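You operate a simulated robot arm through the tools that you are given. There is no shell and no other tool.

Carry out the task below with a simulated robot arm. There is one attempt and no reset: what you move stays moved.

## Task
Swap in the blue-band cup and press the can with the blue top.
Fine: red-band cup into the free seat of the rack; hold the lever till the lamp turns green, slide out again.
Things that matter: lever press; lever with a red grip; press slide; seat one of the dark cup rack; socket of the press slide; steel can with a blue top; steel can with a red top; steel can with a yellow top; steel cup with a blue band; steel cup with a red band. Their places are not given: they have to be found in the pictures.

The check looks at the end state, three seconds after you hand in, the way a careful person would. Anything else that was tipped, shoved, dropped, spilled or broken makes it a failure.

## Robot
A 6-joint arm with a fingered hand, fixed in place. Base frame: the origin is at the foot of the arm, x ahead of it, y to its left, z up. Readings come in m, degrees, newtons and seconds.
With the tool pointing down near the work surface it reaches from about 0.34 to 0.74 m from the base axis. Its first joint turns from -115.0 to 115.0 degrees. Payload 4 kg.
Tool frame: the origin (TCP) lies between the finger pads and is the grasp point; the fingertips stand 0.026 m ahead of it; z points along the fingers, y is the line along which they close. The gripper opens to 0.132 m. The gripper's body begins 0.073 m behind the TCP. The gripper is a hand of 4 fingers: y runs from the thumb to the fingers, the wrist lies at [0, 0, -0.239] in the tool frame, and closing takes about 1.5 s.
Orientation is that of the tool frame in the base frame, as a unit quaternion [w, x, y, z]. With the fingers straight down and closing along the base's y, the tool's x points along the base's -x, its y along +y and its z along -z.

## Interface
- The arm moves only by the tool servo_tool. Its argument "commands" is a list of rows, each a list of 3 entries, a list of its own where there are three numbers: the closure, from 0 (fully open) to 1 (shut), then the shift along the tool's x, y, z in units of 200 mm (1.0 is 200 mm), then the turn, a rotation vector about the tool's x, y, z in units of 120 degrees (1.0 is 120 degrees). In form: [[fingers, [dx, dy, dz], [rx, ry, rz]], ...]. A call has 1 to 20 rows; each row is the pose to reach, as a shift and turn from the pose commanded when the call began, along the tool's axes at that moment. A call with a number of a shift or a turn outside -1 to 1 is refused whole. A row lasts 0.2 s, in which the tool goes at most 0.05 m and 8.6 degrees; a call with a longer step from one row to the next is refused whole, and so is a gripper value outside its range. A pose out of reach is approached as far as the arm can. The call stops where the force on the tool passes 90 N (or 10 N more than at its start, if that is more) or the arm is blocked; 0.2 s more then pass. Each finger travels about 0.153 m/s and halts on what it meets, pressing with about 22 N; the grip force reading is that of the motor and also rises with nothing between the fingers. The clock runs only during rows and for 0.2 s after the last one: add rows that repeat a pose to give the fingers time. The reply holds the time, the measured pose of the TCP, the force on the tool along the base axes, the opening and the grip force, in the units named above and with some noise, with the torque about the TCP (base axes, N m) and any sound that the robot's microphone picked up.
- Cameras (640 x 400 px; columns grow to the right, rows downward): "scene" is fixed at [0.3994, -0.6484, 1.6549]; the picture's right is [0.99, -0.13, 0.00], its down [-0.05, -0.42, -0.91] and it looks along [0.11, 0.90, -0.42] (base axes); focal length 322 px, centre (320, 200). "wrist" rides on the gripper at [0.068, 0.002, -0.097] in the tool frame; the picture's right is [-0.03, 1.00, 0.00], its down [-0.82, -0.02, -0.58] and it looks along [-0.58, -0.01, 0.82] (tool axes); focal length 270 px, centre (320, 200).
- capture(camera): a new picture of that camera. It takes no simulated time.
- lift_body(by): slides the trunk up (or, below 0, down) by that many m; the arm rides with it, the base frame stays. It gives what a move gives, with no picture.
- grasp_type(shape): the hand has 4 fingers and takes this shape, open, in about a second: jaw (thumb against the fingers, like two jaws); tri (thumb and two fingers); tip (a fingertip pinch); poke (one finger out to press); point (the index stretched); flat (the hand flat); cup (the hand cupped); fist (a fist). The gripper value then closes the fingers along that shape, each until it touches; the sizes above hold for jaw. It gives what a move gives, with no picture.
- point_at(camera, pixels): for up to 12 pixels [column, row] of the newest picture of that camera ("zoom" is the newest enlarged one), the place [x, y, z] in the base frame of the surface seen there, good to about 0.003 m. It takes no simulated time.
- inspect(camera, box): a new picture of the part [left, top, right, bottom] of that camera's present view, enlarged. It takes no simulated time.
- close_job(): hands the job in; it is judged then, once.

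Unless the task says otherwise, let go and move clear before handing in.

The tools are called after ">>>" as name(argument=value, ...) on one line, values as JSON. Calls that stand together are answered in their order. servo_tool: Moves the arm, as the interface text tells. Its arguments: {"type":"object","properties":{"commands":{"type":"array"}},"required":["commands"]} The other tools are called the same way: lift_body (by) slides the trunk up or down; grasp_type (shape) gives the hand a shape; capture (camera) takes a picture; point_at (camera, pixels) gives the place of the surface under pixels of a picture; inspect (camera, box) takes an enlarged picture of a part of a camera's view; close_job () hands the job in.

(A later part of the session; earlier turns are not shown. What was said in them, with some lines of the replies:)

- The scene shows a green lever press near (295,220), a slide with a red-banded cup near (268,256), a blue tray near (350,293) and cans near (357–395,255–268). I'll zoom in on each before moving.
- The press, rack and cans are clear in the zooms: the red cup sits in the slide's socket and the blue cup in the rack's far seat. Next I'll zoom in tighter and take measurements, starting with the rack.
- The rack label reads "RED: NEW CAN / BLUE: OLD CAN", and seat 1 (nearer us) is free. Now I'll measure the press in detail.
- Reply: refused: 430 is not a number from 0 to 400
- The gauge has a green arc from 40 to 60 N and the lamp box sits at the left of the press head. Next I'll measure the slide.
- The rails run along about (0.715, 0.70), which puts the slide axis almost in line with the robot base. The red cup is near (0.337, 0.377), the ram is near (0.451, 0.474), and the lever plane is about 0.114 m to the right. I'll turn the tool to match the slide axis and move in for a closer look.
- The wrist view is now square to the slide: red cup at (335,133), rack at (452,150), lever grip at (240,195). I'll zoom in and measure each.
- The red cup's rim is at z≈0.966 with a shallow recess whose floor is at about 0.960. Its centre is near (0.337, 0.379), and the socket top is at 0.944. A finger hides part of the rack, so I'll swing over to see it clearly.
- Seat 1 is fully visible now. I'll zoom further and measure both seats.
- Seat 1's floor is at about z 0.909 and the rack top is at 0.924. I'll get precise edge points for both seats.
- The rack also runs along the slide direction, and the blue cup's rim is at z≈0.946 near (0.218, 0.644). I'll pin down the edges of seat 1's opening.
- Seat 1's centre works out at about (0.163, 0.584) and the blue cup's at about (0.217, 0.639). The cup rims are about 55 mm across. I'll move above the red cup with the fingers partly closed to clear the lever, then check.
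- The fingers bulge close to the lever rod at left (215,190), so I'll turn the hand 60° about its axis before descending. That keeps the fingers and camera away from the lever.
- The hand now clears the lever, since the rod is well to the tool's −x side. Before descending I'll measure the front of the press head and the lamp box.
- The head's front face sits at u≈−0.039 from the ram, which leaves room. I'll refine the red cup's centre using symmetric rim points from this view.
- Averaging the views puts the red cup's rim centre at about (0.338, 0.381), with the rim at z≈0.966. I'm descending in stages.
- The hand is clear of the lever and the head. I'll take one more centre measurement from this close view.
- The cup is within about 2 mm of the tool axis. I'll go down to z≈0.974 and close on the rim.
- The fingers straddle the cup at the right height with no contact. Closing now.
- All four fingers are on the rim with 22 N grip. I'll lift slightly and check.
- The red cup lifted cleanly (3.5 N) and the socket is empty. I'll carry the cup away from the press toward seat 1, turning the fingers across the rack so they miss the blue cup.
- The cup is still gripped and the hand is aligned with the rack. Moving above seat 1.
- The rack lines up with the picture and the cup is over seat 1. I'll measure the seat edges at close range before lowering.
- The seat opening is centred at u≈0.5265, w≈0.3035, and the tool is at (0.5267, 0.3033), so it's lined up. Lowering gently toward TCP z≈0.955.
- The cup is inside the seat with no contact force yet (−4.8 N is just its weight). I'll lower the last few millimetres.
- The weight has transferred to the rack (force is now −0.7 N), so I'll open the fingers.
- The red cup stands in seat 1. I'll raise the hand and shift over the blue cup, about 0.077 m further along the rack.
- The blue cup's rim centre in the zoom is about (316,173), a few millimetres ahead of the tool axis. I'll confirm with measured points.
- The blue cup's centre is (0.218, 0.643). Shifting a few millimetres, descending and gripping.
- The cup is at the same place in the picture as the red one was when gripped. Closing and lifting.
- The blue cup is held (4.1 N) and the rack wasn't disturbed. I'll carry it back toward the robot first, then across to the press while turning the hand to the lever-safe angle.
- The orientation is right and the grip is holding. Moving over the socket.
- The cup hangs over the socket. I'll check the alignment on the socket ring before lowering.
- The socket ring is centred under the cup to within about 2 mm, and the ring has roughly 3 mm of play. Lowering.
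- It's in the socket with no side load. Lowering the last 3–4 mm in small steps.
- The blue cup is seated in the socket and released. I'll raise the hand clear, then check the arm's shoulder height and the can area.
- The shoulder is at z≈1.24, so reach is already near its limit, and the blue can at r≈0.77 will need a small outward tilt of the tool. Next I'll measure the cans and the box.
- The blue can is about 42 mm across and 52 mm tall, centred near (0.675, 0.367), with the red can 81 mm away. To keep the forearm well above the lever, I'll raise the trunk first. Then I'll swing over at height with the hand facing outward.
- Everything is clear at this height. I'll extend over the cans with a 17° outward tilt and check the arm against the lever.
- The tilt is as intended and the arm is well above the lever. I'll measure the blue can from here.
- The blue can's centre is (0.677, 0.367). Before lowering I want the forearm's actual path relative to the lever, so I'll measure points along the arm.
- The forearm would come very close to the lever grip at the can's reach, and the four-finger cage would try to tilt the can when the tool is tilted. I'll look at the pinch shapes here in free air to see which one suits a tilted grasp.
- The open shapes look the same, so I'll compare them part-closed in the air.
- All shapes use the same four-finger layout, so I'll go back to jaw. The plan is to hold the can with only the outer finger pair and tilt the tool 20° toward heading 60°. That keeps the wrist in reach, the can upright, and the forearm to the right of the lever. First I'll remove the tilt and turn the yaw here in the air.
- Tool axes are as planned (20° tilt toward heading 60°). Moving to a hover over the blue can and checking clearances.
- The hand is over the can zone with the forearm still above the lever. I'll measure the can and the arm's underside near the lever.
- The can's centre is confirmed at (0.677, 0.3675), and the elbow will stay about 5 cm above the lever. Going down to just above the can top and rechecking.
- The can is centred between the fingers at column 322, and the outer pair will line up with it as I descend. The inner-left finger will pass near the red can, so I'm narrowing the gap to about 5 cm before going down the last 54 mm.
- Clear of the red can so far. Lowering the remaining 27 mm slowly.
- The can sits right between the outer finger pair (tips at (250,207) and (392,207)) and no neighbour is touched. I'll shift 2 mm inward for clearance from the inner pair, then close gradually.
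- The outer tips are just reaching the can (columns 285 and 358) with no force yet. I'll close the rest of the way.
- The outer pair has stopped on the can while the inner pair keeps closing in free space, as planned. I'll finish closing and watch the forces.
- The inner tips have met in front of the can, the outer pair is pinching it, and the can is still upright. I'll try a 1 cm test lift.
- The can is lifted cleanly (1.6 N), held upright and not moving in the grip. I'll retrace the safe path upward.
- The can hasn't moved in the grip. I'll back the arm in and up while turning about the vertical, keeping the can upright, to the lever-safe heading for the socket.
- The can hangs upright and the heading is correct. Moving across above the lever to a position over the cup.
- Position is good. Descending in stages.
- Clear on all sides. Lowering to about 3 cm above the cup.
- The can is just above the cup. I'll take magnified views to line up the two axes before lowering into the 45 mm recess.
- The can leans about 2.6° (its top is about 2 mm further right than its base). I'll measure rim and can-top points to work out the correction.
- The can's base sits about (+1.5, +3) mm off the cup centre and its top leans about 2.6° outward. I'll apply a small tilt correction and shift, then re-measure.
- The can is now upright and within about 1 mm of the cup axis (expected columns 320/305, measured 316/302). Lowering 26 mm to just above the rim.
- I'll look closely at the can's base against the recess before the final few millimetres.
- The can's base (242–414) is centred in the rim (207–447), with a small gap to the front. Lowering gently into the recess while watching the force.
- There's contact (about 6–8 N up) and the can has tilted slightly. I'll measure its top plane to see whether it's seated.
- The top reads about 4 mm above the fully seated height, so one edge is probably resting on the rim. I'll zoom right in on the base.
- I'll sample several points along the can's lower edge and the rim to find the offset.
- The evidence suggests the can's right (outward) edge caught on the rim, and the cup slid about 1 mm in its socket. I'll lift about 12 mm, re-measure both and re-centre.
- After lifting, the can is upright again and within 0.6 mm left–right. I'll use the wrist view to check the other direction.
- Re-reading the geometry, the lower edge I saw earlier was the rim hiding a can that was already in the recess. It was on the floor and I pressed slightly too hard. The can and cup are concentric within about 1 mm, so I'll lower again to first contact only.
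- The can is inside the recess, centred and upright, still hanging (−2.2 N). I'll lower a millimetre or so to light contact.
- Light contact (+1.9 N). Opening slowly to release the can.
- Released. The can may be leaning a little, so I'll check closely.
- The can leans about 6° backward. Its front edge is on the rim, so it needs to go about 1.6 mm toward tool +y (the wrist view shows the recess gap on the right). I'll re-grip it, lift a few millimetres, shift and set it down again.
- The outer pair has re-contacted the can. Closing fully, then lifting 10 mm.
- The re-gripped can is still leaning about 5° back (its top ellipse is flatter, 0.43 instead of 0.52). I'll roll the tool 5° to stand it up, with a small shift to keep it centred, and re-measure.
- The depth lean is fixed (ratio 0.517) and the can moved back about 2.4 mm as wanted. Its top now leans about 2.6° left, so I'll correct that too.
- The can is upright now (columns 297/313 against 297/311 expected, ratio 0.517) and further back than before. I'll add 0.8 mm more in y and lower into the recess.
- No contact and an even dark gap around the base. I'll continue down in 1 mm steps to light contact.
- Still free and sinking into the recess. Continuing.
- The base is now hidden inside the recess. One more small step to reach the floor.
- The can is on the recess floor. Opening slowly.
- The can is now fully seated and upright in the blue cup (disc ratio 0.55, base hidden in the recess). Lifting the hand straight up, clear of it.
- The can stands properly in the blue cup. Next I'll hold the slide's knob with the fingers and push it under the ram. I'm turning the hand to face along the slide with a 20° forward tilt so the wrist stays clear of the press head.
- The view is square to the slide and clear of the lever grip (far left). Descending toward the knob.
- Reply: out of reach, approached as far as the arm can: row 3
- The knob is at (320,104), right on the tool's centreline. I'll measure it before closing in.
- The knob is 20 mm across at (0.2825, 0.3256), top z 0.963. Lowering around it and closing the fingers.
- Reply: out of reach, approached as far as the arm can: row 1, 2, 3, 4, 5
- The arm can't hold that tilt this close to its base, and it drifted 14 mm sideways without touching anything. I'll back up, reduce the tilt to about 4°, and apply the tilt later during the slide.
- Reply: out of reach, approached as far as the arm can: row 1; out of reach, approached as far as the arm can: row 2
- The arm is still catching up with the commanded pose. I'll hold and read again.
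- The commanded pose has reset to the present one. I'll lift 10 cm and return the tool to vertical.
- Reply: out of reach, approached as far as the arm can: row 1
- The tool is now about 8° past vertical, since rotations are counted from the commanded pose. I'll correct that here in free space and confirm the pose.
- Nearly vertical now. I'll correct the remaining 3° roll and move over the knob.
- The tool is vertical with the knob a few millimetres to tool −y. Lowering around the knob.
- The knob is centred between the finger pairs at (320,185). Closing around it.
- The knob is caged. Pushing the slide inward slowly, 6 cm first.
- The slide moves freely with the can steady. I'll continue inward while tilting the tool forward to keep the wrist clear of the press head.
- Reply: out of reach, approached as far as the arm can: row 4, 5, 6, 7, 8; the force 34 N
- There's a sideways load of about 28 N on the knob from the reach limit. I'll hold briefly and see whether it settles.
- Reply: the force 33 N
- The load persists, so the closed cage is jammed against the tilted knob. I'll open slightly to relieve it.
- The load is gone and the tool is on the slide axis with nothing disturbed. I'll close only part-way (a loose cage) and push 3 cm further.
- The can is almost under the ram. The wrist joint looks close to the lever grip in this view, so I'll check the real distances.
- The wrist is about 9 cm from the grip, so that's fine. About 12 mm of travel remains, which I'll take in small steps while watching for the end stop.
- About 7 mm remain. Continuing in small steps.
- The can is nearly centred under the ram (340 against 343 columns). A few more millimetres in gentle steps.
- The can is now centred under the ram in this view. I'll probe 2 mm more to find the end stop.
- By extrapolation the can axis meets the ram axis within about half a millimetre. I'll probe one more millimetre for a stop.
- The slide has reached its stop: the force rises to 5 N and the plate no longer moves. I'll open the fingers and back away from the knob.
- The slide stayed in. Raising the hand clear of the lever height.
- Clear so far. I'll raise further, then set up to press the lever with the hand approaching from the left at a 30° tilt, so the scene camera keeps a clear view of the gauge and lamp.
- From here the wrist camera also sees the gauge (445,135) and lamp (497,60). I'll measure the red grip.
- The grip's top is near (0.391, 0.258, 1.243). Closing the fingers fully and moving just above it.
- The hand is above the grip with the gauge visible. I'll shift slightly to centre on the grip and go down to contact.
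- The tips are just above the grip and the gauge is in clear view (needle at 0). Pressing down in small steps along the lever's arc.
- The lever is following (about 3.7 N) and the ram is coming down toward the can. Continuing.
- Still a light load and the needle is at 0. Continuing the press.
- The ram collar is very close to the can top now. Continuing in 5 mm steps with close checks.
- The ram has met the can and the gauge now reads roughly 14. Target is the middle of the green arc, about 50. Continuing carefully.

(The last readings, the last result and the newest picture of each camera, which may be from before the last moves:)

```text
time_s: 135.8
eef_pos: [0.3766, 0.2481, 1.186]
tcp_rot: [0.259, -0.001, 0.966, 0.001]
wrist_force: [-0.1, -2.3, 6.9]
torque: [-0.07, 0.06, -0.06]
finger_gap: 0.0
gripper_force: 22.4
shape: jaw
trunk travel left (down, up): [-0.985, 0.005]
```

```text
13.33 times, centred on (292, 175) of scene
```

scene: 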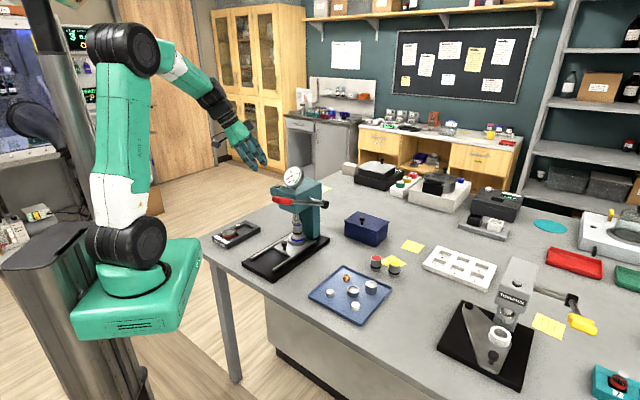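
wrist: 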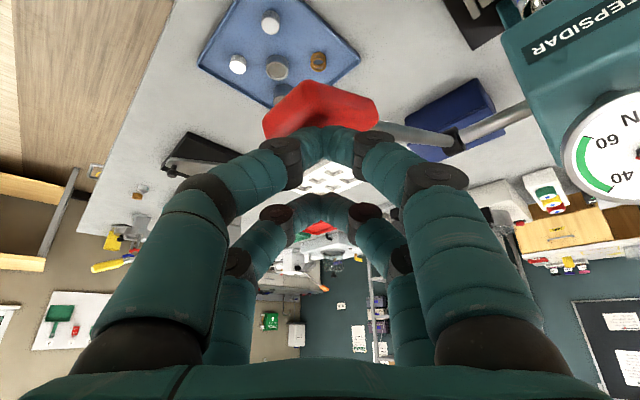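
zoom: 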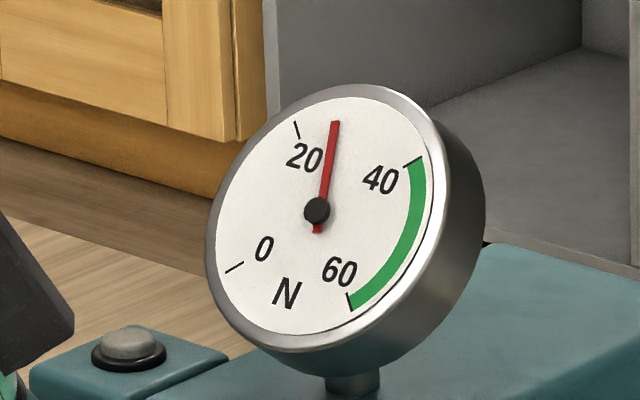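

It reads about 22, then 27, so roughly 1 N per millimetre. I'll press about 15 mm more, checking along the way.

>>> servo_tool(commands=[[1.0, [0.0115, 0, 0.022], [0, 0, 0]], [1.0, [0.023, 0, 0.044], [0, 0, 0]], [1.0, [0.023, 0, 0.044], [0, 0, 0]]])

>>> inspect(camera="scene", box=[272, 160, 312, 190])

>>> servo_tool(commands=[[1.0, [0.0057, 0, 0.011], [0, 0, 0]], [1.0, [0.0115, 0, 0.022], [0, 0, 0]], [1.0, [0.0115, 0, 0.022], [0, 0, 0]]])

>>> inspect(camera="scene", box=[272, 160, 312, 190])

```text
time_s: 136.6
eef_pos: [0.3757, 0.2489, 1.1758]
tcp_rot: [0.259, 0.0, 0.966, 0.0]
wrist_force: [-1.2, -0.9, 9.3]
torque: [-0.05, 0.12, 0.01]
finger_gap: 0.0
gripper_force: 22.0
shape: jaw
trunk travel left (down, up): [-0.985, 0.005]
```

```text
13.33 times, centred on (292, 175) of scene
```

zoom: 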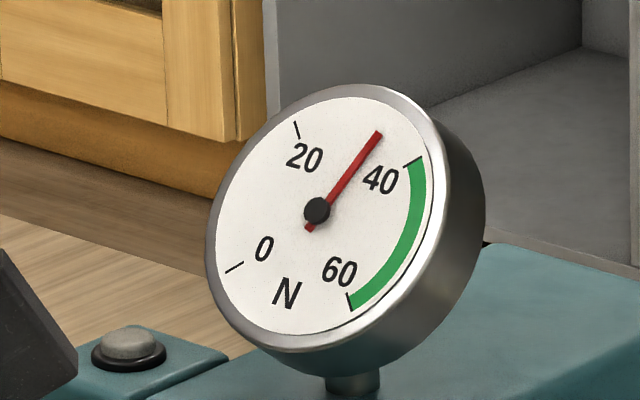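

```text
time_s: 137.4
eef_pos: [0.3758, 0.2499, 1.1708]
tcp_rot: [0.258, 0.0, 0.966, -0.001]
wrist_force: [-2.6, -0.6, 9.4]
torque: [-0.05, 0.14, 0.0]
finger_gap: 0.0
gripper_force: 22.3
shape: jaw
trunk travel left (down, up): [-0.985, 0.005]
```

```text
13.33 times, centred on (292, 175) of scene
```

zoom: 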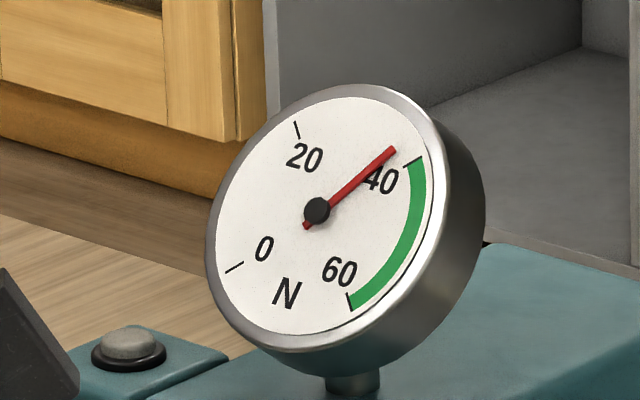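

About 37 N. Another 10–12 mm should put it mid-green; I'll check at 8 mm.

>>> servo_tool(commands=[[1.0, [0.009, 0, 0.0178], [0, 0, 0]], [1.0, [0.018, 0, 0.0356], [0, 0, 0]], [1.0, [0.018, 0, 0.0356], [0, 0, 0]]])

>>> inspect(camera="scene", box=[272, 160, 312, 190])

```text
time_s: 138.2
eef_pos: [0.3757, 0.2488, 1.1641]
tcp_rot: [0.259, 0.0, 0.966, 0.0]
wrist_force: [-2.4, -0.5, 10.9]
torque: [0.07, 0.15, 0.07]
finger_gap: 0.0
gripper_force: 22.0
shape: jaw
trunk travel left (down, up): [-0.985, 0.005]
```

```text
13.33 times, centred on (292, 175) of scene
```

zoom: 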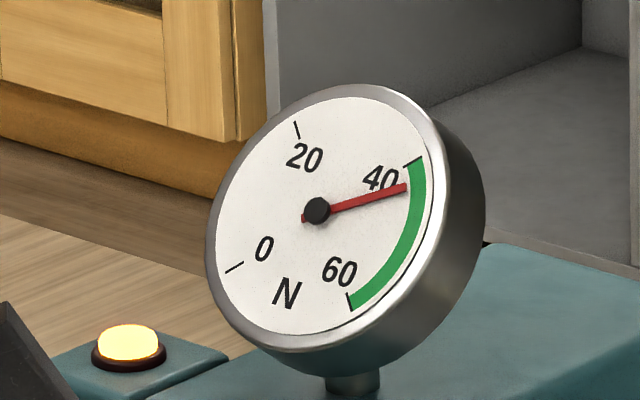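

The gauge is in the green (about 44 N) and the lamp has lit amber. I'll add about 4 mm for margin and hold.

>>> servo_tool(commands=[[1.0, [0.005, 0, 0.009], [0, 0, 0]], [1.0, [0.009, 0, 0.0178], [0, 0, 0]], [1.0, [0.009, 0, 0.0178], [0, 0, 0]], [1.0, [0.009, 0, 0.0178], [0, 0, 0]], [1.0, [0.009, 0, 0.0178], [0, 0, 0]]])

>>> inspect(camera="scene", box=[272, 160, 312, 190])

```text
time_s: 139.4
eef_pos: [0.3761, 0.2482, 1.16]
tcp_rot: [0.26, 0.0, 0.966, -0.001]
wrist_force: [-1.9, 0.3, 10.9]
torque: [0.08, 0.16, -0.01]
finger_gap: 0.0
gripper_force: 22.4
shape: jaw
trunk travel left (down, up): [-0.985, 0.005]
```

```text
13.33 times, centred on (292, 175) of scene
```

zoom: 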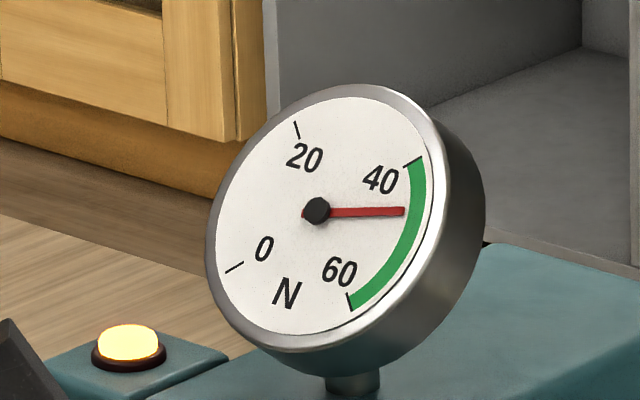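

The gauge is mid-green (about 48 N) and the lamp is still amber. Holding here until it turns green.

>>> servo_tool(commands=[[1.0, [0, 0, 0], [0, 0, 0]], [1.0, [0, 0, 0], [0, 0, 0]], [1.0, [0, 0, 0], [0, 0, 0]], [1.0, [0, 0, 0], [0, 0, 0]], [1.0, [0, 0, 0], [0, 0, 0]], [1.0, [0, 0, 0], [0, 0, 0]], [1.0, [0, 0, 0], [0, 0, 0]]])

>>> inspect(camera="scene", box=[272, 160, 312, 190])

```text
time_s: 141.0
eef_pos: [0.3775, 0.2481, 1.1591]
tcp_rot: [0.258, -0.001, 0.966, 0.0]
wrist_force: [-2.4, 1.2, 10.0]
torque: [0.05, 0.19, 0.02]
finger_gap: 0.0
gripper_force: 21.7
shape: jaw
trunk travel left (down, up): [-0.985, 0.005]
```

```text
13.33 times, centred on (292, 175) of scene
```

zoom: 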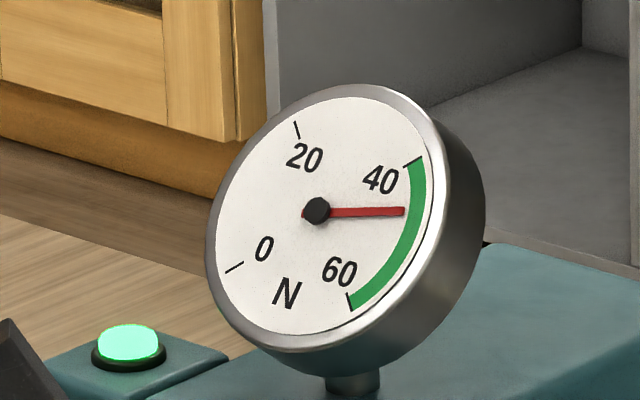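

The lamp is green. I'll release the lever gently by raising the hand slowly along the same path.

>>> servo_tool(commands=[[1.0, [-0.025, 0.002, -0.044], [0, 0, 0]], [1.0, [-0.05, 0.005, -0.087], [0, 0, 0]], [1.0, [-0.078, 0.008, -0.128], [0, 0, 0]], [1.0, [-0.106, 0.012, -0.168], [0, 0, 0]], [1.0, [-0.135, 0.016, -0.208], [0, 0, 0]], [1.0, [-0.164, 0.02, -0.247], [0, 0, 0]], [1.0, [-0.193, 0.025, -0.286], [0, 0, 0]], [1.0, [-0.223, 0.03, -0.326], [0, 0, 0]], [1.0, [-0.254, 0.036, -0.366], [0, 0, 0]], [1.0, [-0.285, 0.042, -0.406], [0, 0, 0]], [1.0, [-0.315, 0.048, -0.446], [0, 0, 0]], [1.0, [-0.345, 0.054, -0.487], [0, 0, 0]], [1.0, [-0.375, 0.06, -0.53], [0, 0, 0]], [1.0, [-0.402, 0.06, -0.576], [0, 0, 0]], [1.0, [-0.402, 0.06, -0.576], [0, 0, 0]]])

>>> inspect(camera="scene", box=[232, 130, 332, 270])

>>> inspect(camera="scene", box=[265, 205, 325, 260])

```text
time_s: 144.2
eef_pos: [0.3903, 0.2619, 1.2989]
tcp_rot: [0.259, 0.0, 0.966, -0.001]
wrist_force: [0.6, -0.1, -0.6]
torque: [-0.01, -0.04, -0.01]
finger_gap: 0.0
gripper_force: 22.3
shape: jaw
trunk travel left (down, up): [-0.985, 0.005]
```

```text
2.86 times, centred on (282, 200) of scene
```

zoom: 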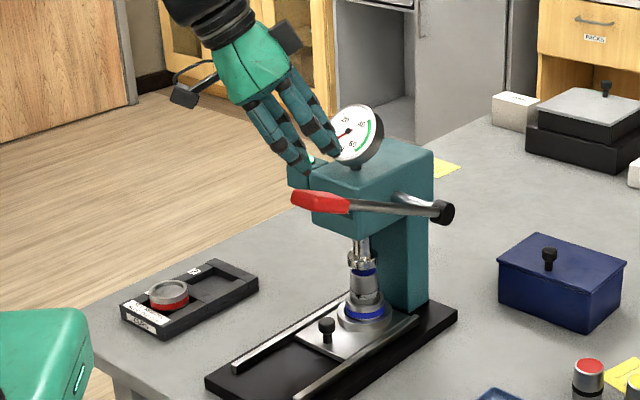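

```text
7.27 times, centred on (295, 232) of scene
```

zoom: 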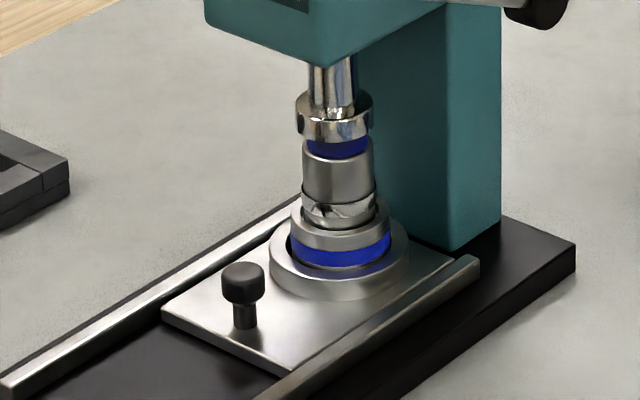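

The lever is back up, the can is crimped and standing straight, and the lamp is green. Now for the slide: I'll go back to the pose above the knob that worked before.

>>> servo_tool(commands=[[1.0, [0.02, 0.05, -0.1], [0, 0, 0]], [1.0, [0.06, 0.17, -0.19], [0, 0, 0]], [1.0, [0.11, 0.29, -0.24], [0, 0, 0]], [1.0, [0.16, 0.41, -0.28], [0, 0, 0]], [1.0, [0.2095, 0.524, -0.303], [0, 0, 0]], [1.0, [0.2095, 0.524, -0.303], [0, 0, 0]]])

>>> servo_tool(commands=[[0.8, [-0.038, 0.033, 0.0025], [-0.0265, 0.0125, -0.056]], [0.8, [-0.077, 0.067, 0.005], [-0.053, 0.025, -0.112]], [0.8, [-0.115, 0.1, 0.0075], [-0.0795, 0.0375, -0.168]], [0.8, [-0.153, 0.133, 0.01], [-0.106, 0.05, -0.224]], [0.8, [-0.192, 0.167, 0.0125], [-0.1325, 0.0625, -0.28]], [0.8, [-0.23, 0.2, 0.015], [-0.159, 0.0749, -0.336]], [0.8, [-0.23, 0.2, 0.015], [-0.159, 0.0749, -0.336]]])

```text
time_s: 145.6
eef_pos: [0.3218, 0.3646, 1.3309]
tcp_rot: [0.259, 0.0, 0.966, 0.0]
wrist_force: [-0.3, -0.2, -0.2]
torque: [0.0, -0.01, 0.02]
finger_gap: 0.0001
gripper_force: 21.8
shape: jaw
trunk travel left (down, up): [-0.985, 0.005]
```

```text
time_s: 147.2
eef_pos: [0.3639, 0.4054, 1.3512]
tcp_rot: [0.165, -0.373, 0.91, 0.067]
wrist_force: [-0.2, 0.2, -0.4]
torque: [0.01, 0.03, 0.04]
finger_gap: 0.0262
gripper_force: 0.1
shape: jaw
trunk travel left (down, up): [-0.985, 0.005]
```

I'm at the earlier pose. Descending behind the knob with the fingers opening.

>>> servo_tool(commands=[[0.8, [0.061, 0, 0.18], [0, 0, 0]], [0.8, [0.122, 0, 0.36], [0, 0, 0]], [0.8, [0.183, 0, 0.54], [0, 0, 0]], [0.8, [0.244, 0, 0.72], [0, 0, 0]], [0.8, [0.3045, 0, 0.9], [0, 0, 0]], [0.8, [0.3045, 0, 0.9], [0, 0, 0]]])

>>> servo_tool(commands=[[0.75, [0.065, 0, 0.178], [0, 0, 0]], [0.65, [0.129, 0, 0.355], [0, 0, 0]], [0.6, [0.194, 0, 0.533], [0, 0, 0]], [0.55, [0.258, 0, 0.71], [0, 0, 0]], [0.5, [0.3, 0, 0.825], [0, 0, 0]], [0.5, [0.323, 0, 0.888], [0, 0, 0]], [0.5, [0.323, 0, 0.888], [0, 0, 0]]])

>>> capture(camera="wrist")

>>> inspect(camera="scene", box=[225, 170, 335, 280])

```text
time_s: 148.6
eef_pos: [0.3656, 0.4102, 1.1614]
tcp_rot: [0.165, -0.372, 0.911, 0.068]
wrist_force: [-1.2, -0.5, -0.2]
torque: [0.01, 0.03, -0.01]
finger_gap: 0.0261
gripper_force: 0.1
shape: jaw
trunk travel left (down, up): [-0.985, 0.005]
```

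```text
time_s: 150.2
eef_pos: [0.3692, 0.4118, 0.9699]
tcp_rot: [0.164, -0.373, 0.911, 0.067]
wrist_force: [0.0, -0.8, 0.0]
torque: [-0.01, -0.02, 0.01]
finger_gap: 0.0657
gripper_force: 0.0
shape: jaw
trunk travel left (down, up): [-0.985, 0.005]
```

```text
taken
```

wrist: 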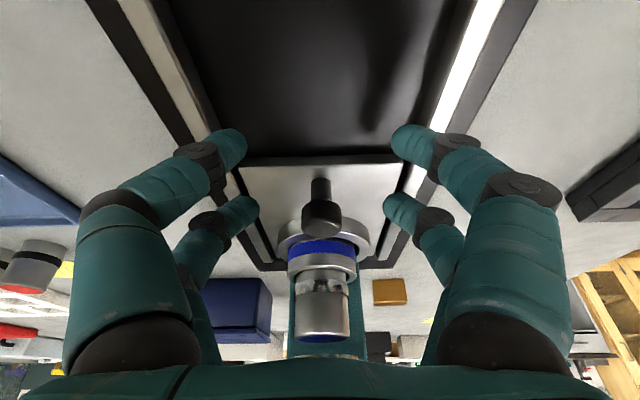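

```text
3.64 times, centred on (280, 225) of scene
```

zoom: 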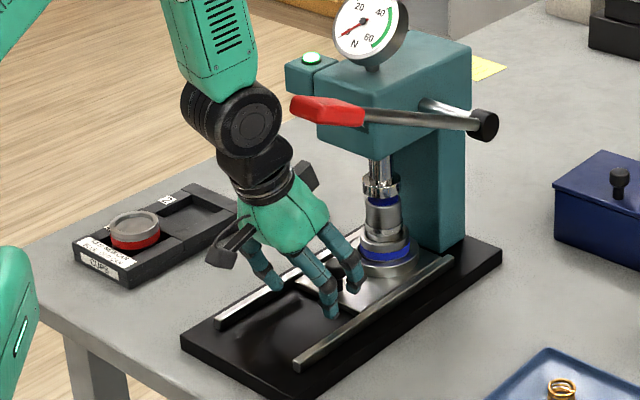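

Same state as before, with the knob ahead at (321,215). Moving forward around it and closing to the loose cage.

>>> servo_tool(commands=[[0.55, [-0.045, 0, 0.0165], [0, 0, 0]], [0.55, [-0.09, 0, 0.033], [0, 0, 0]], [0.55, [-0.135, 0, 0.049], [0, 0, 0]], [0.55, [-0.178, 0, 0.065], [0, 0, 0]], [0.55, [-0.178, 0, 0.065], [0, 0, 0]], [0.7, [-0.178, 0, 0.065], [0, 0, 0]], [0.8, [-0.178, 0, 0.065], [0, 0, 0]], [0.9, [-0.178, 0, 0.065], [0, 0, 0]], [0.94, [-0.178, 0, 0.065], [0, 0, 0]], [0.94, [-0.178, 0, 0.065], [0, 0, 0]]])

>>> capture(camera="wrist")

```text
time_s: 152.4
eef_pos: [0.3945, 0.438, 0.9713]
tcp_rot: [0.163, -0.374, 0.911, 0.068]
wrist_force: [-8.9, -7.3, -5.1]
torque: [-0.15, 0.19, -0.02]
finger_gap: 0.0
gripper_force: 21.9
shape: jaw
trunk travel left (down, up): [-0.985, 0.005]
```

```text
taken
```

wrist: 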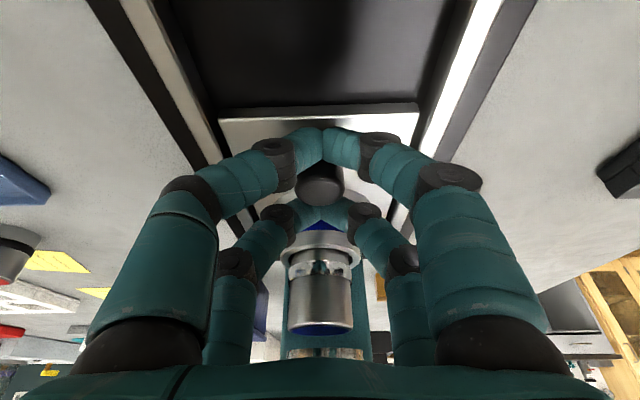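

The knob is caged, with about 11 N pushing it into the stop. I'll loosen slightly, then start pulling out slowly.

>>> servo_tool(commands=[[0.91, [0.005, 0, -0.002], [0, 0, 0]], [0.91, [0.01, 0, -0.0035], [0, 0, 0]], [0.91, [0.02, 0, -0.0073], [0, 0, 0]], [0.91, [0.03, 0, -0.011], [0, 0, 0]], [0.91, [0.04, 0, -0.0146], [0, 0, 0]], [0.91, [0.04, 0, -0.0146], [0, 0, 0]]])

>>> capture(camera="wrist")

>>> inspect(camera="scene", box=[265, 205, 325, 260])

```text
time_s: 153.8
eef_pos: [0.3908, 0.4313, 0.9715]
tcp_rot: [0.165, -0.372, 0.911, 0.067]
wrist_force: [0.0, -0.1, 0.0]
torque: [-0.04, -0.02, 0.02]
finger_gap: 0.0118
gripper_force: 0.1
shape: jaw
trunk travel left (down, up): [-0.985, 0.005]
```

```text
taken
```

wrist: 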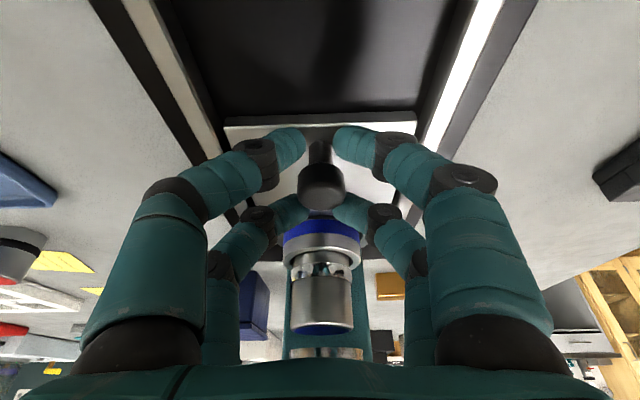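

```text
7.27 times, centred on (295, 232) of scene
```

zoom: 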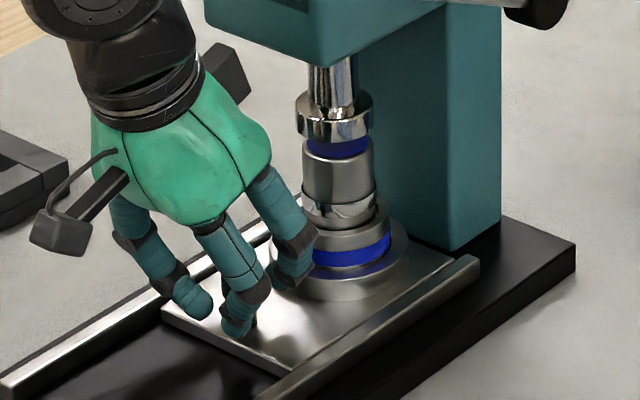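

The front fingers are reaching the knob's front and the slide hasn't moved yet. Pulling out further.

>>> servo_tool(commands=[[0.92, [0.024, 0, -0.0086], [0, 0, 0]], [0.92, [0.047, 0, -0.017], [0, 0, 0]], [0.92, [0.07, 0, -0.0257], [0, 0, 0]], [0.92, [0.094, 0, -0.034], [0, 0, 0]], [0.92, [0.118, 0, -0.043], [0, 0, 0]], [0.92, [0.141, 0, -0.0513], [0, 0, 0]], [0.92, [0.165, 0, -0.06], [0, 0, 0]], [0.92, [0.165, 0, -0.06], [0, 0, 0]]])

>>> capture(camera="wrist")

>>> inspect(camera="scene", box=[245, 195, 325, 265])

```text
time_s: 155.6
eef_pos: [0.3645, 0.4074, 0.9717]
tcp_rot: [0.164, -0.373, 0.911, 0.067]
wrist_force: [0.7, -0.3, 0.2]
torque: [0.04, -0.01, 0.01]
finger_gap: 0.0106
gripper_force: 0.1
shape: jaw
trunk travel left (down, up): [-0.985, 0.005]
```

```text
taken
```

wrist: 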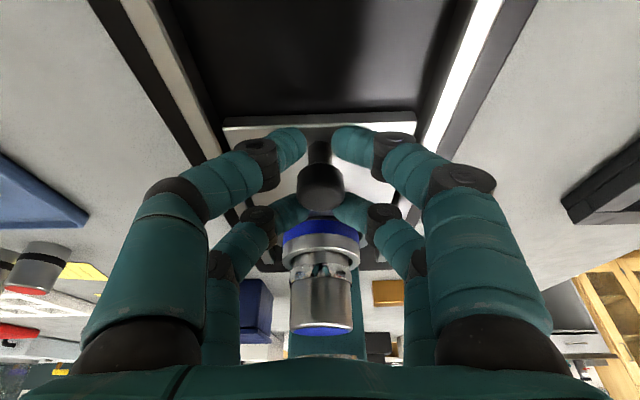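

```text
5.71 times, centred on (285, 230) of scene
```

zoom: 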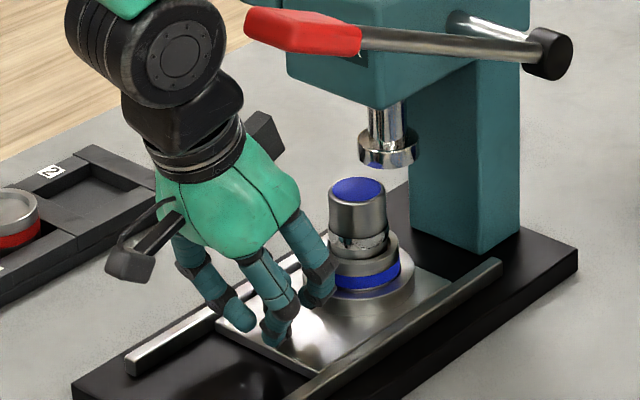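

The slide is a third of the way out and the can is steady. I'll release here, lift slightly, and return the tool to vertical for the rest of the pull so the arm stays away from its awkward zone.

>>> servo_tool(commands=[[0.8, [-0.005, 0, 0.002], [0, 0, 0]], [0.65, [-0.005, 0, 0.002], [0, 0, 0]], [0.5, [-0.005, 0, 0.002], [0, 0, 0]], [0.5, [-0.005, 0, 0.002], [0, 0, 0]], [0.5, [-0.02, 0, -0.04], [0, 0, 0]], [0.5, [-0.055, 0, -0.14], [0, 0, 0]], [0.5, [-0.1, 0, -0.26], [0, 0, 0]], [0.5, [-0.154, 0, -0.423], [0, 0, 0]], [0.5, [-0.154, 0, -0.423], [0, 0, 0]]])

>>> servo_tool(commands=[[0.55, [0, 0, 0], [0, 0.055, 0]], [0.55, [0, 0, 0], [0, 0.11, 0]], [0.55, [0, 0, 0], [0, 0.165, 0]], [0.55, [0, 0, 0], [0, 0.165, 0]]])

>>> capture(camera="wrist")

>>> inspect(camera="scene", box=[235, 170, 335, 270])

```text
time_s: 157.6
eef_pos: [0.3658, 0.4067, 1.0624]
tcp_rot: [0.164, -0.374, 0.91, 0.067]
wrist_force: [0.7, 0.3, -0.3]
torque: [-0.05, -0.01, 0.01]
finger_gap: 0.0654
gripper_force: 0.0
shape: jaw
out of reach, approached as far as the arm can: row 8
trunk travel left (down, up): [-0.985, 0.005]
```

```text
time_s: 158.6
eef_pos: [0.3662, 0.4075, 1.0614]
tcp_rot: [0.005, -0.379, 0.925, 0.002]
wrist_force: [-0.7, 0.6, -0.5]
torque: [0.01, 0.04, -0.01]
finger_gap: 0.0597
gripper_force: 0.1
shape: jaw
out of reach, approached as far as the arm can: row 1
trunk travel left (down, up): [-0.985, 0.005]
```

```text
taken
```

wrist: 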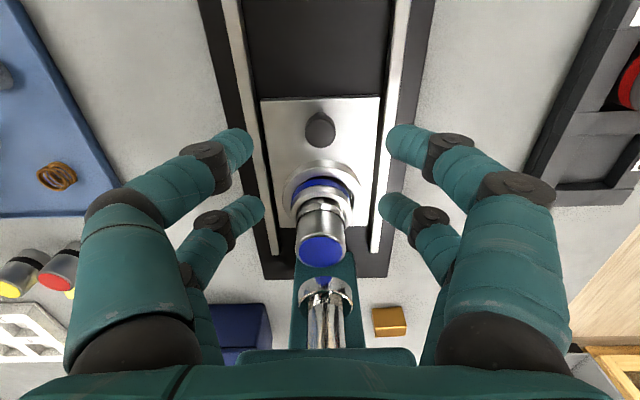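

```text
4.00 times, centred on (285, 220) of scene
```

zoom: 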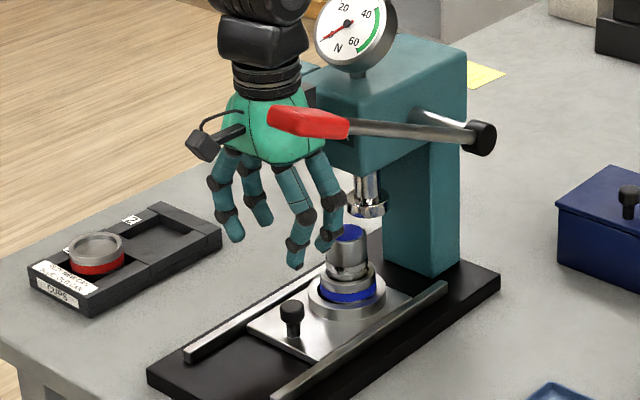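

The tool is vertical with the knob 6 mm ahead. Lowering around it again and closing the cage.

>>> servo_tool(commands=[[0.55, [-0.03, 0, 0.1], [0, 0, 0]], [0.55, [-0.03, 0, 0.25], [0, 0, 0]], [0.55, [-0.03, 0, 0.38], [0, 0, 0]], [0.55, [-0.03, 0, 0.452], [0, 0, 0]], [0.55, [-0.03, 0, 0.452], [0, 0, 0]], [0.7, [-0.03, 0, 0.452], [0, 0, 0]], [0.8, [-0.03, 0, 0.452], [0, 0, 0]], [0.92, [-0.03, 0, 0.452], [0, 0, 0]], [0.92, [-0.03, 0, 0.452], [0, 0, 0]]])

>>> capture(camera="wrist")

>>> inspect(camera="scene", box=[235, 190, 335, 270])

```text
time_s: 160.6
eef_pos: [0.37, 0.4124, 0.9706]
tcp_rot: [0.006, -0.378, 0.926, 0.002]
wrist_force: [0.0, -1.0, 0.0]
torque: [0.0, -0.03, 0.03]
finger_gap: 0.011
gripper_force: 0.1
shape: jaw
trunk travel left (down, up): [-0.985, 0.005]
```

```text
taken
```

wrist: 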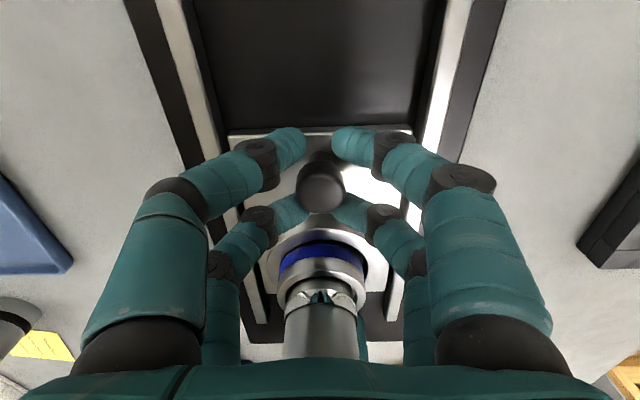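

```text
5.00 times, centred on (285, 230) of scene
```

zoom: 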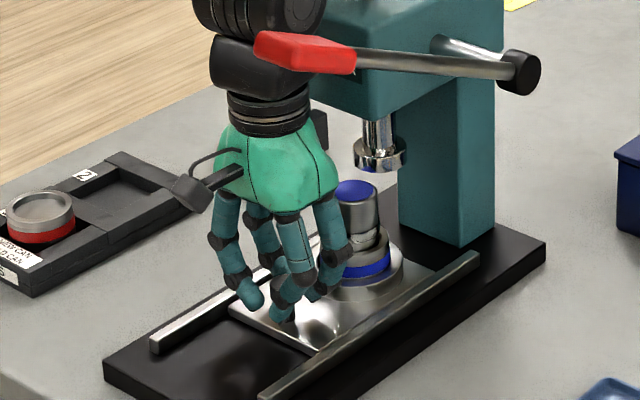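

The knob is caged with the tool vertical. Pulling the slide out 11 cm at a gentle pace.

>>> servo_tool(commands=[[0.93, [0.02, 0, 0], [0, 0, 0]], [0.93, [0.05, 0, 0], [0, 0, 0]], [0.93, [0.09, 0, 0], [0, 0, 0]], [0.93, [0.13, 0, 0], [0, 0, 0]], [0.93, [0.17, 0, 0], [0, 0, 0]], [0.93, [0.21, 0, 0], [0, 0, 0]], [0.93, [0.25, 0, 0], [0, 0, 0]], [0.93, [0.29, 0, 0], [0, 0, 0]], [0.93, [0.33, 0, 0], [0, 0, 0]], [0.93, [0.37, 0, 0], [0, 0, 0]], [0.93, [0.41, 0, 0], [0, 0, 0]], [0.93, [0.45, 0, 0], [0, 0, 0]], [0.93, [0.49, 0, 0], [0, 0, 0]], [0.93, [0.52, 0, 0], [0, 0, 0]], [0.93, [0.54, 0, 0], [0, 0, 0]], [0.93, [0.55, 0, 0], [0, 0, 0]], [0.93, [0.55, 0, 0], [0, 0, 0]]])

>>> capture(camera="wrist")

>>> inspect(camera="scene", box=[215, 190, 325, 285])

```text
time_s: 164.2
eef_pos: [0.2908, 0.335, 0.9698]
tcp_rot: [0.006, -0.379, 0.925, 0.002]
wrist_force: [0.3, -0.5, 0.8]
torque: [-0.01, -0.03, -0.02]
finger_gap: 0.0093
gripper_force: 0.0
shape: jaw
trunk travel left (down, up): [-0.985, 0.005]
```

```text
taken
```

wrist: 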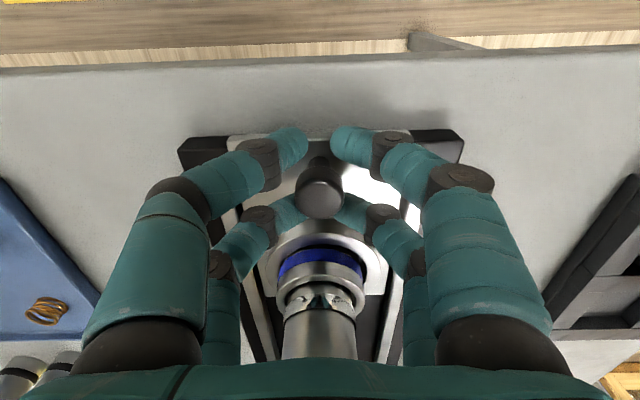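

```text
4.21 times, centred on (270, 238) of scene
```

zoom: 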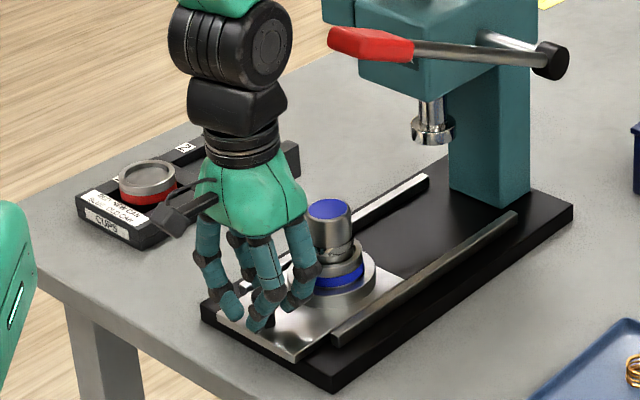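

Nearly out, with about 15 mm to go. Pulling on in small steps until the stop.

>>> servo_tool(commands=[[0.93, [0.02, 0, 0], [0, 0, 0]], [0.93, [0.04, 0, 0], [0, 0, 0]], [0.93, [0.055, 0, 0], [0, 0, 0]], [0.93, [0.055, 0, 0], [0, 0, 0]]])

>>> servo_tool(commands=[[0.93, [0.01, 0, 0], [0, 0, 0]], [0.93, [0.02, 0, 0], [0, 0, 0]], [0.93, [0.02, 0, 0], [0, 0, 0]]])

>>> inspect(camera="scene", box=[215, 190, 325, 285])

>>> capture(camera="wrist")

```text
time_s: 165.2
eef_pos: [0.2847, 0.3265, 0.9692]
tcp_rot: [0.005, -0.379, 0.925, 0.003]
wrist_force: [0.7, 0.1, 0.4]
torque: [-0.01, -0.03, 0.03]
finger_gap: 0.0094
gripper_force: 0.0
shape: jaw
trunk travel left (down, up): [-0.985, 0.005]
```

```text
time_s: 166.0
eef_pos: [0.2805, 0.3236, 0.9685]
tcp_rot: [0.006, -0.379, 0.925, 0.002]
wrist_force: [0.0, 0.4, 0.3]
torque: [0.01, -0.02, -0.01]
finger_gap: 0.0097
gripper_force: 0.0
shape: jaw
trunk travel left (down, up): [-0.985, 0.005]
```

```text
4.21 times, centred on (270, 238) of scene
```

zoom: 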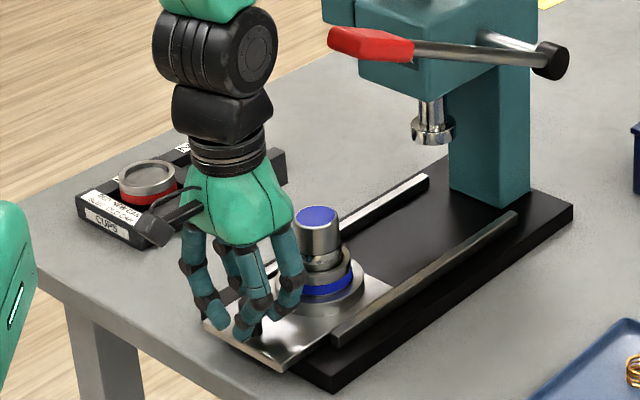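

```text
taken
```

wrist: 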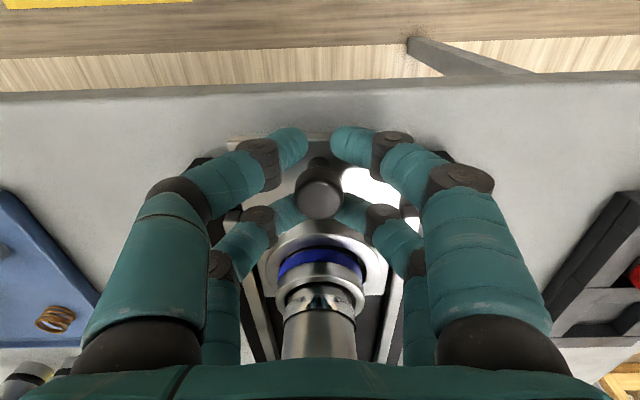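

Almost at the original position. A few more 2 mm pulls to find the end stop.

>>> servo_tool(commands=[[0.93, [0.01, 0, 0], [0, 0, 0]], [0.93, [0.015, 0, 0], [0, 0, 0]], [0.93, [0.015, 0, 0], [0, 0, 0]]])

>>> servo_tool(commands=[[0.93, [0.01, 0, 0], [0, 0, 0]], [0.93, [0.01, 0, 0], [0, 0, 0]], [0.93, [0.01, 0, 0], [0, 0, 0]]])

>>> inspect(camera="scene", box=[215, 190, 325, 285])

```text
time_s: 166.8
eef_pos: [0.2786, 0.3229, 0.9702]
tcp_rot: [0.006, -0.379, 0.925, 0.002]
wrist_force: [2.8, 1.9, -0.4]
torque: [0.03, -0.07, -0.03]
finger_gap: 0.0094
gripper_force: 0.1
shape: jaw
trunk travel left (down, up): [-0.985, 0.005]
```

```text
time_s: 167.6
eef_pos: [0.2786, 0.3223, 0.969]
tcp_rot: [0.006, -0.379, 0.925, 0.001]
wrist_force: [7.2, 5.7, 2.0]
torque: [0.13, -0.14, 0.03]
finger_gap: 0.0097
gripper_force: 0.1
shape: jaw
trunk travel left (down, up): [-0.985, 0.005]
```

```text
4.21 times, centred on (270, 238) of scene
```

zoom: 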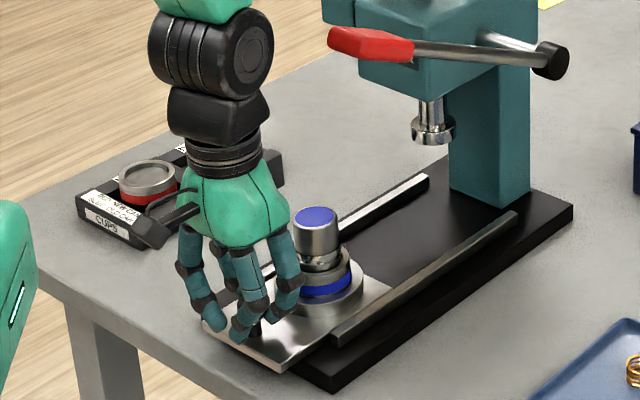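

The out-stop is reached (the force rises to 9 N). I'll ease off, open, and lift straight up, clear of the press.

>>> servo_tool(commands=[[0.93, [-0.015, 0, 0], [0, 0, 0]], [0.8, [-0.02, 0, 0], [0, 0, 0]], [0.65, [-0.02, 0, 0], [0, 0, 0]], [0.55, [-0.02, 0, 0], [0, 0, 0]], [0.55, [-0.02, 0, 0], [0, 0, 0]], [0.55, [-0.02, 0, -0.1], [0, 0, 0]], [0.55, [-0.02, 0, -0.3], [0, 0, 0]], [0.6, [-0.02, 0, -0.5], [0, 0, 0]], [0.6, [-0.02, 0, -0.7], [0, 0, 0]], [0.6, [-0.02, 0, -0.9], [0, 0, 0]], [0.6, [-0.02, 0, -1.0], [0, 0, 0]], [0.6, [-0.02, 0, -1.0], [0, 0, 0]]])

>>> servo_tool(commands=[[0.6, [0, 0, -0.2], [0, 0, 0]], [0.6, [0, 0, -0.4], [0, 0, 0]], [0.6, [0, 0, -0.6], [0, 0, 0]], [0.5, [0, 0, -0.8], [0, 0, 0]], [0.4, [0, 0, -1.0], [0, 0, 0]], [0.3, [0, 0, -1.0], [0, 0, 0]]])

>>> capture(camera="scene")

>>> capture(camera="wrist")

>>> inspect(camera="scene", box=[195, 160, 335, 290])

>>> inspect(camera="scene", box=[240, 230, 300, 280])

```text
time_s: 170.2
eef_pos: [0.2792, 0.3219, 1.1712]
tcp_rot: [0.006, -0.379, 0.925, 0.003]
wrist_force: [-0.6, -0.5, 0.4]
torque: [-0.01, -0.02, 0.01]
finger_gap: 0.053
gripper_force: 0.1
shape: jaw
trunk travel left (down, up): [-0.985, 0.005]
```

```text
time_s: 171.6
eef_pos: [0.2768, 0.3203, 1.3698]
tcp_rot: [0.005, -0.379, 0.925, 0.002]
wrist_force: [0.4, -0.6, 0.9]
torque: [0.01, 0.02, -0.02]
finger_gap: 0.092
gripper_force: 0.1
shape: jaw
trunk travel left (down, up): [-0.985, 0.005]
```

```text
taken
```

scene: 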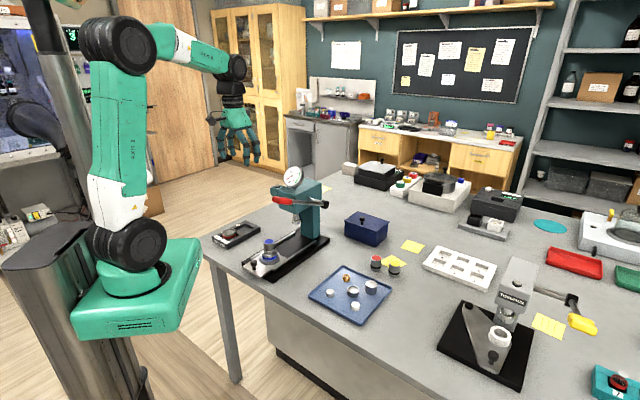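

```text
taken
```

wrist: 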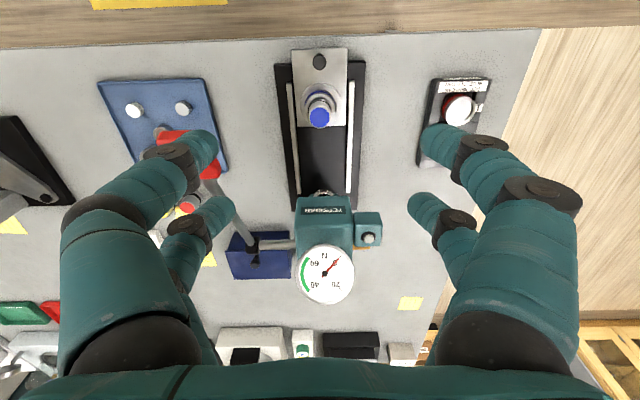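

```text
3.08 times, centred on (265, 225) of scene
```

zoom: 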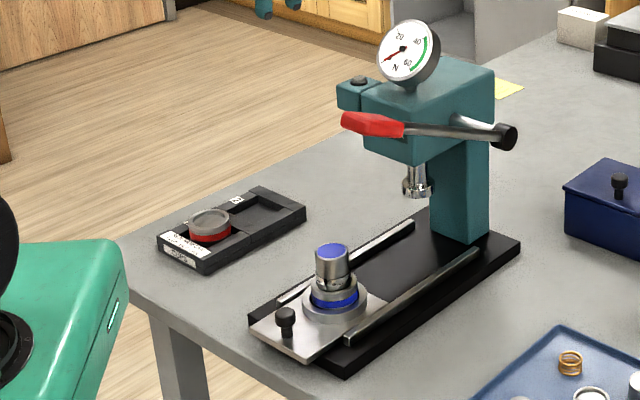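

```text
8.00 times, centred on (270, 255) of scene
```

zoom: 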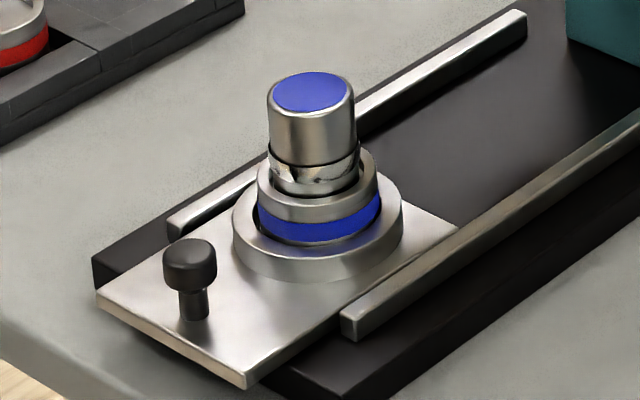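

The final views show the crimped can upright in the blue cup on the slide, the slide out at its stop, and the lever up. The red cup is in seat 1, the red and yellow cans and the tray are undisturbed, and the hand is clear. Handing in.

>>> close_job()

```text
The job is handed in.
```

The job is done and handed in; I haven't seen the check's verdict.

- **Red-band cup:** it stands in seat 1 of the dark rack, which was the free seat.
- **Blue-band cup and can:** the cup is in the slide's socket, with the blue-top can upright in it. On the first try the can caught on the cup's rim, so I lifted it, straightened it and set it down again.
- **Press:** I held the lever with the gauge at about 48 N, inside the green 40–60 band, until the lamp turned from amber to green. The can looked crimped afterwards.
- **Slide and lever:** the slide is back out at its end stop and the lever returned to its up position.
- **Everything else:** the red-top and yellow-top cans and the tray looked undisturbed in the last pictures, and the hand is clear of the bench. The lamp had gone out by the time I handed in.
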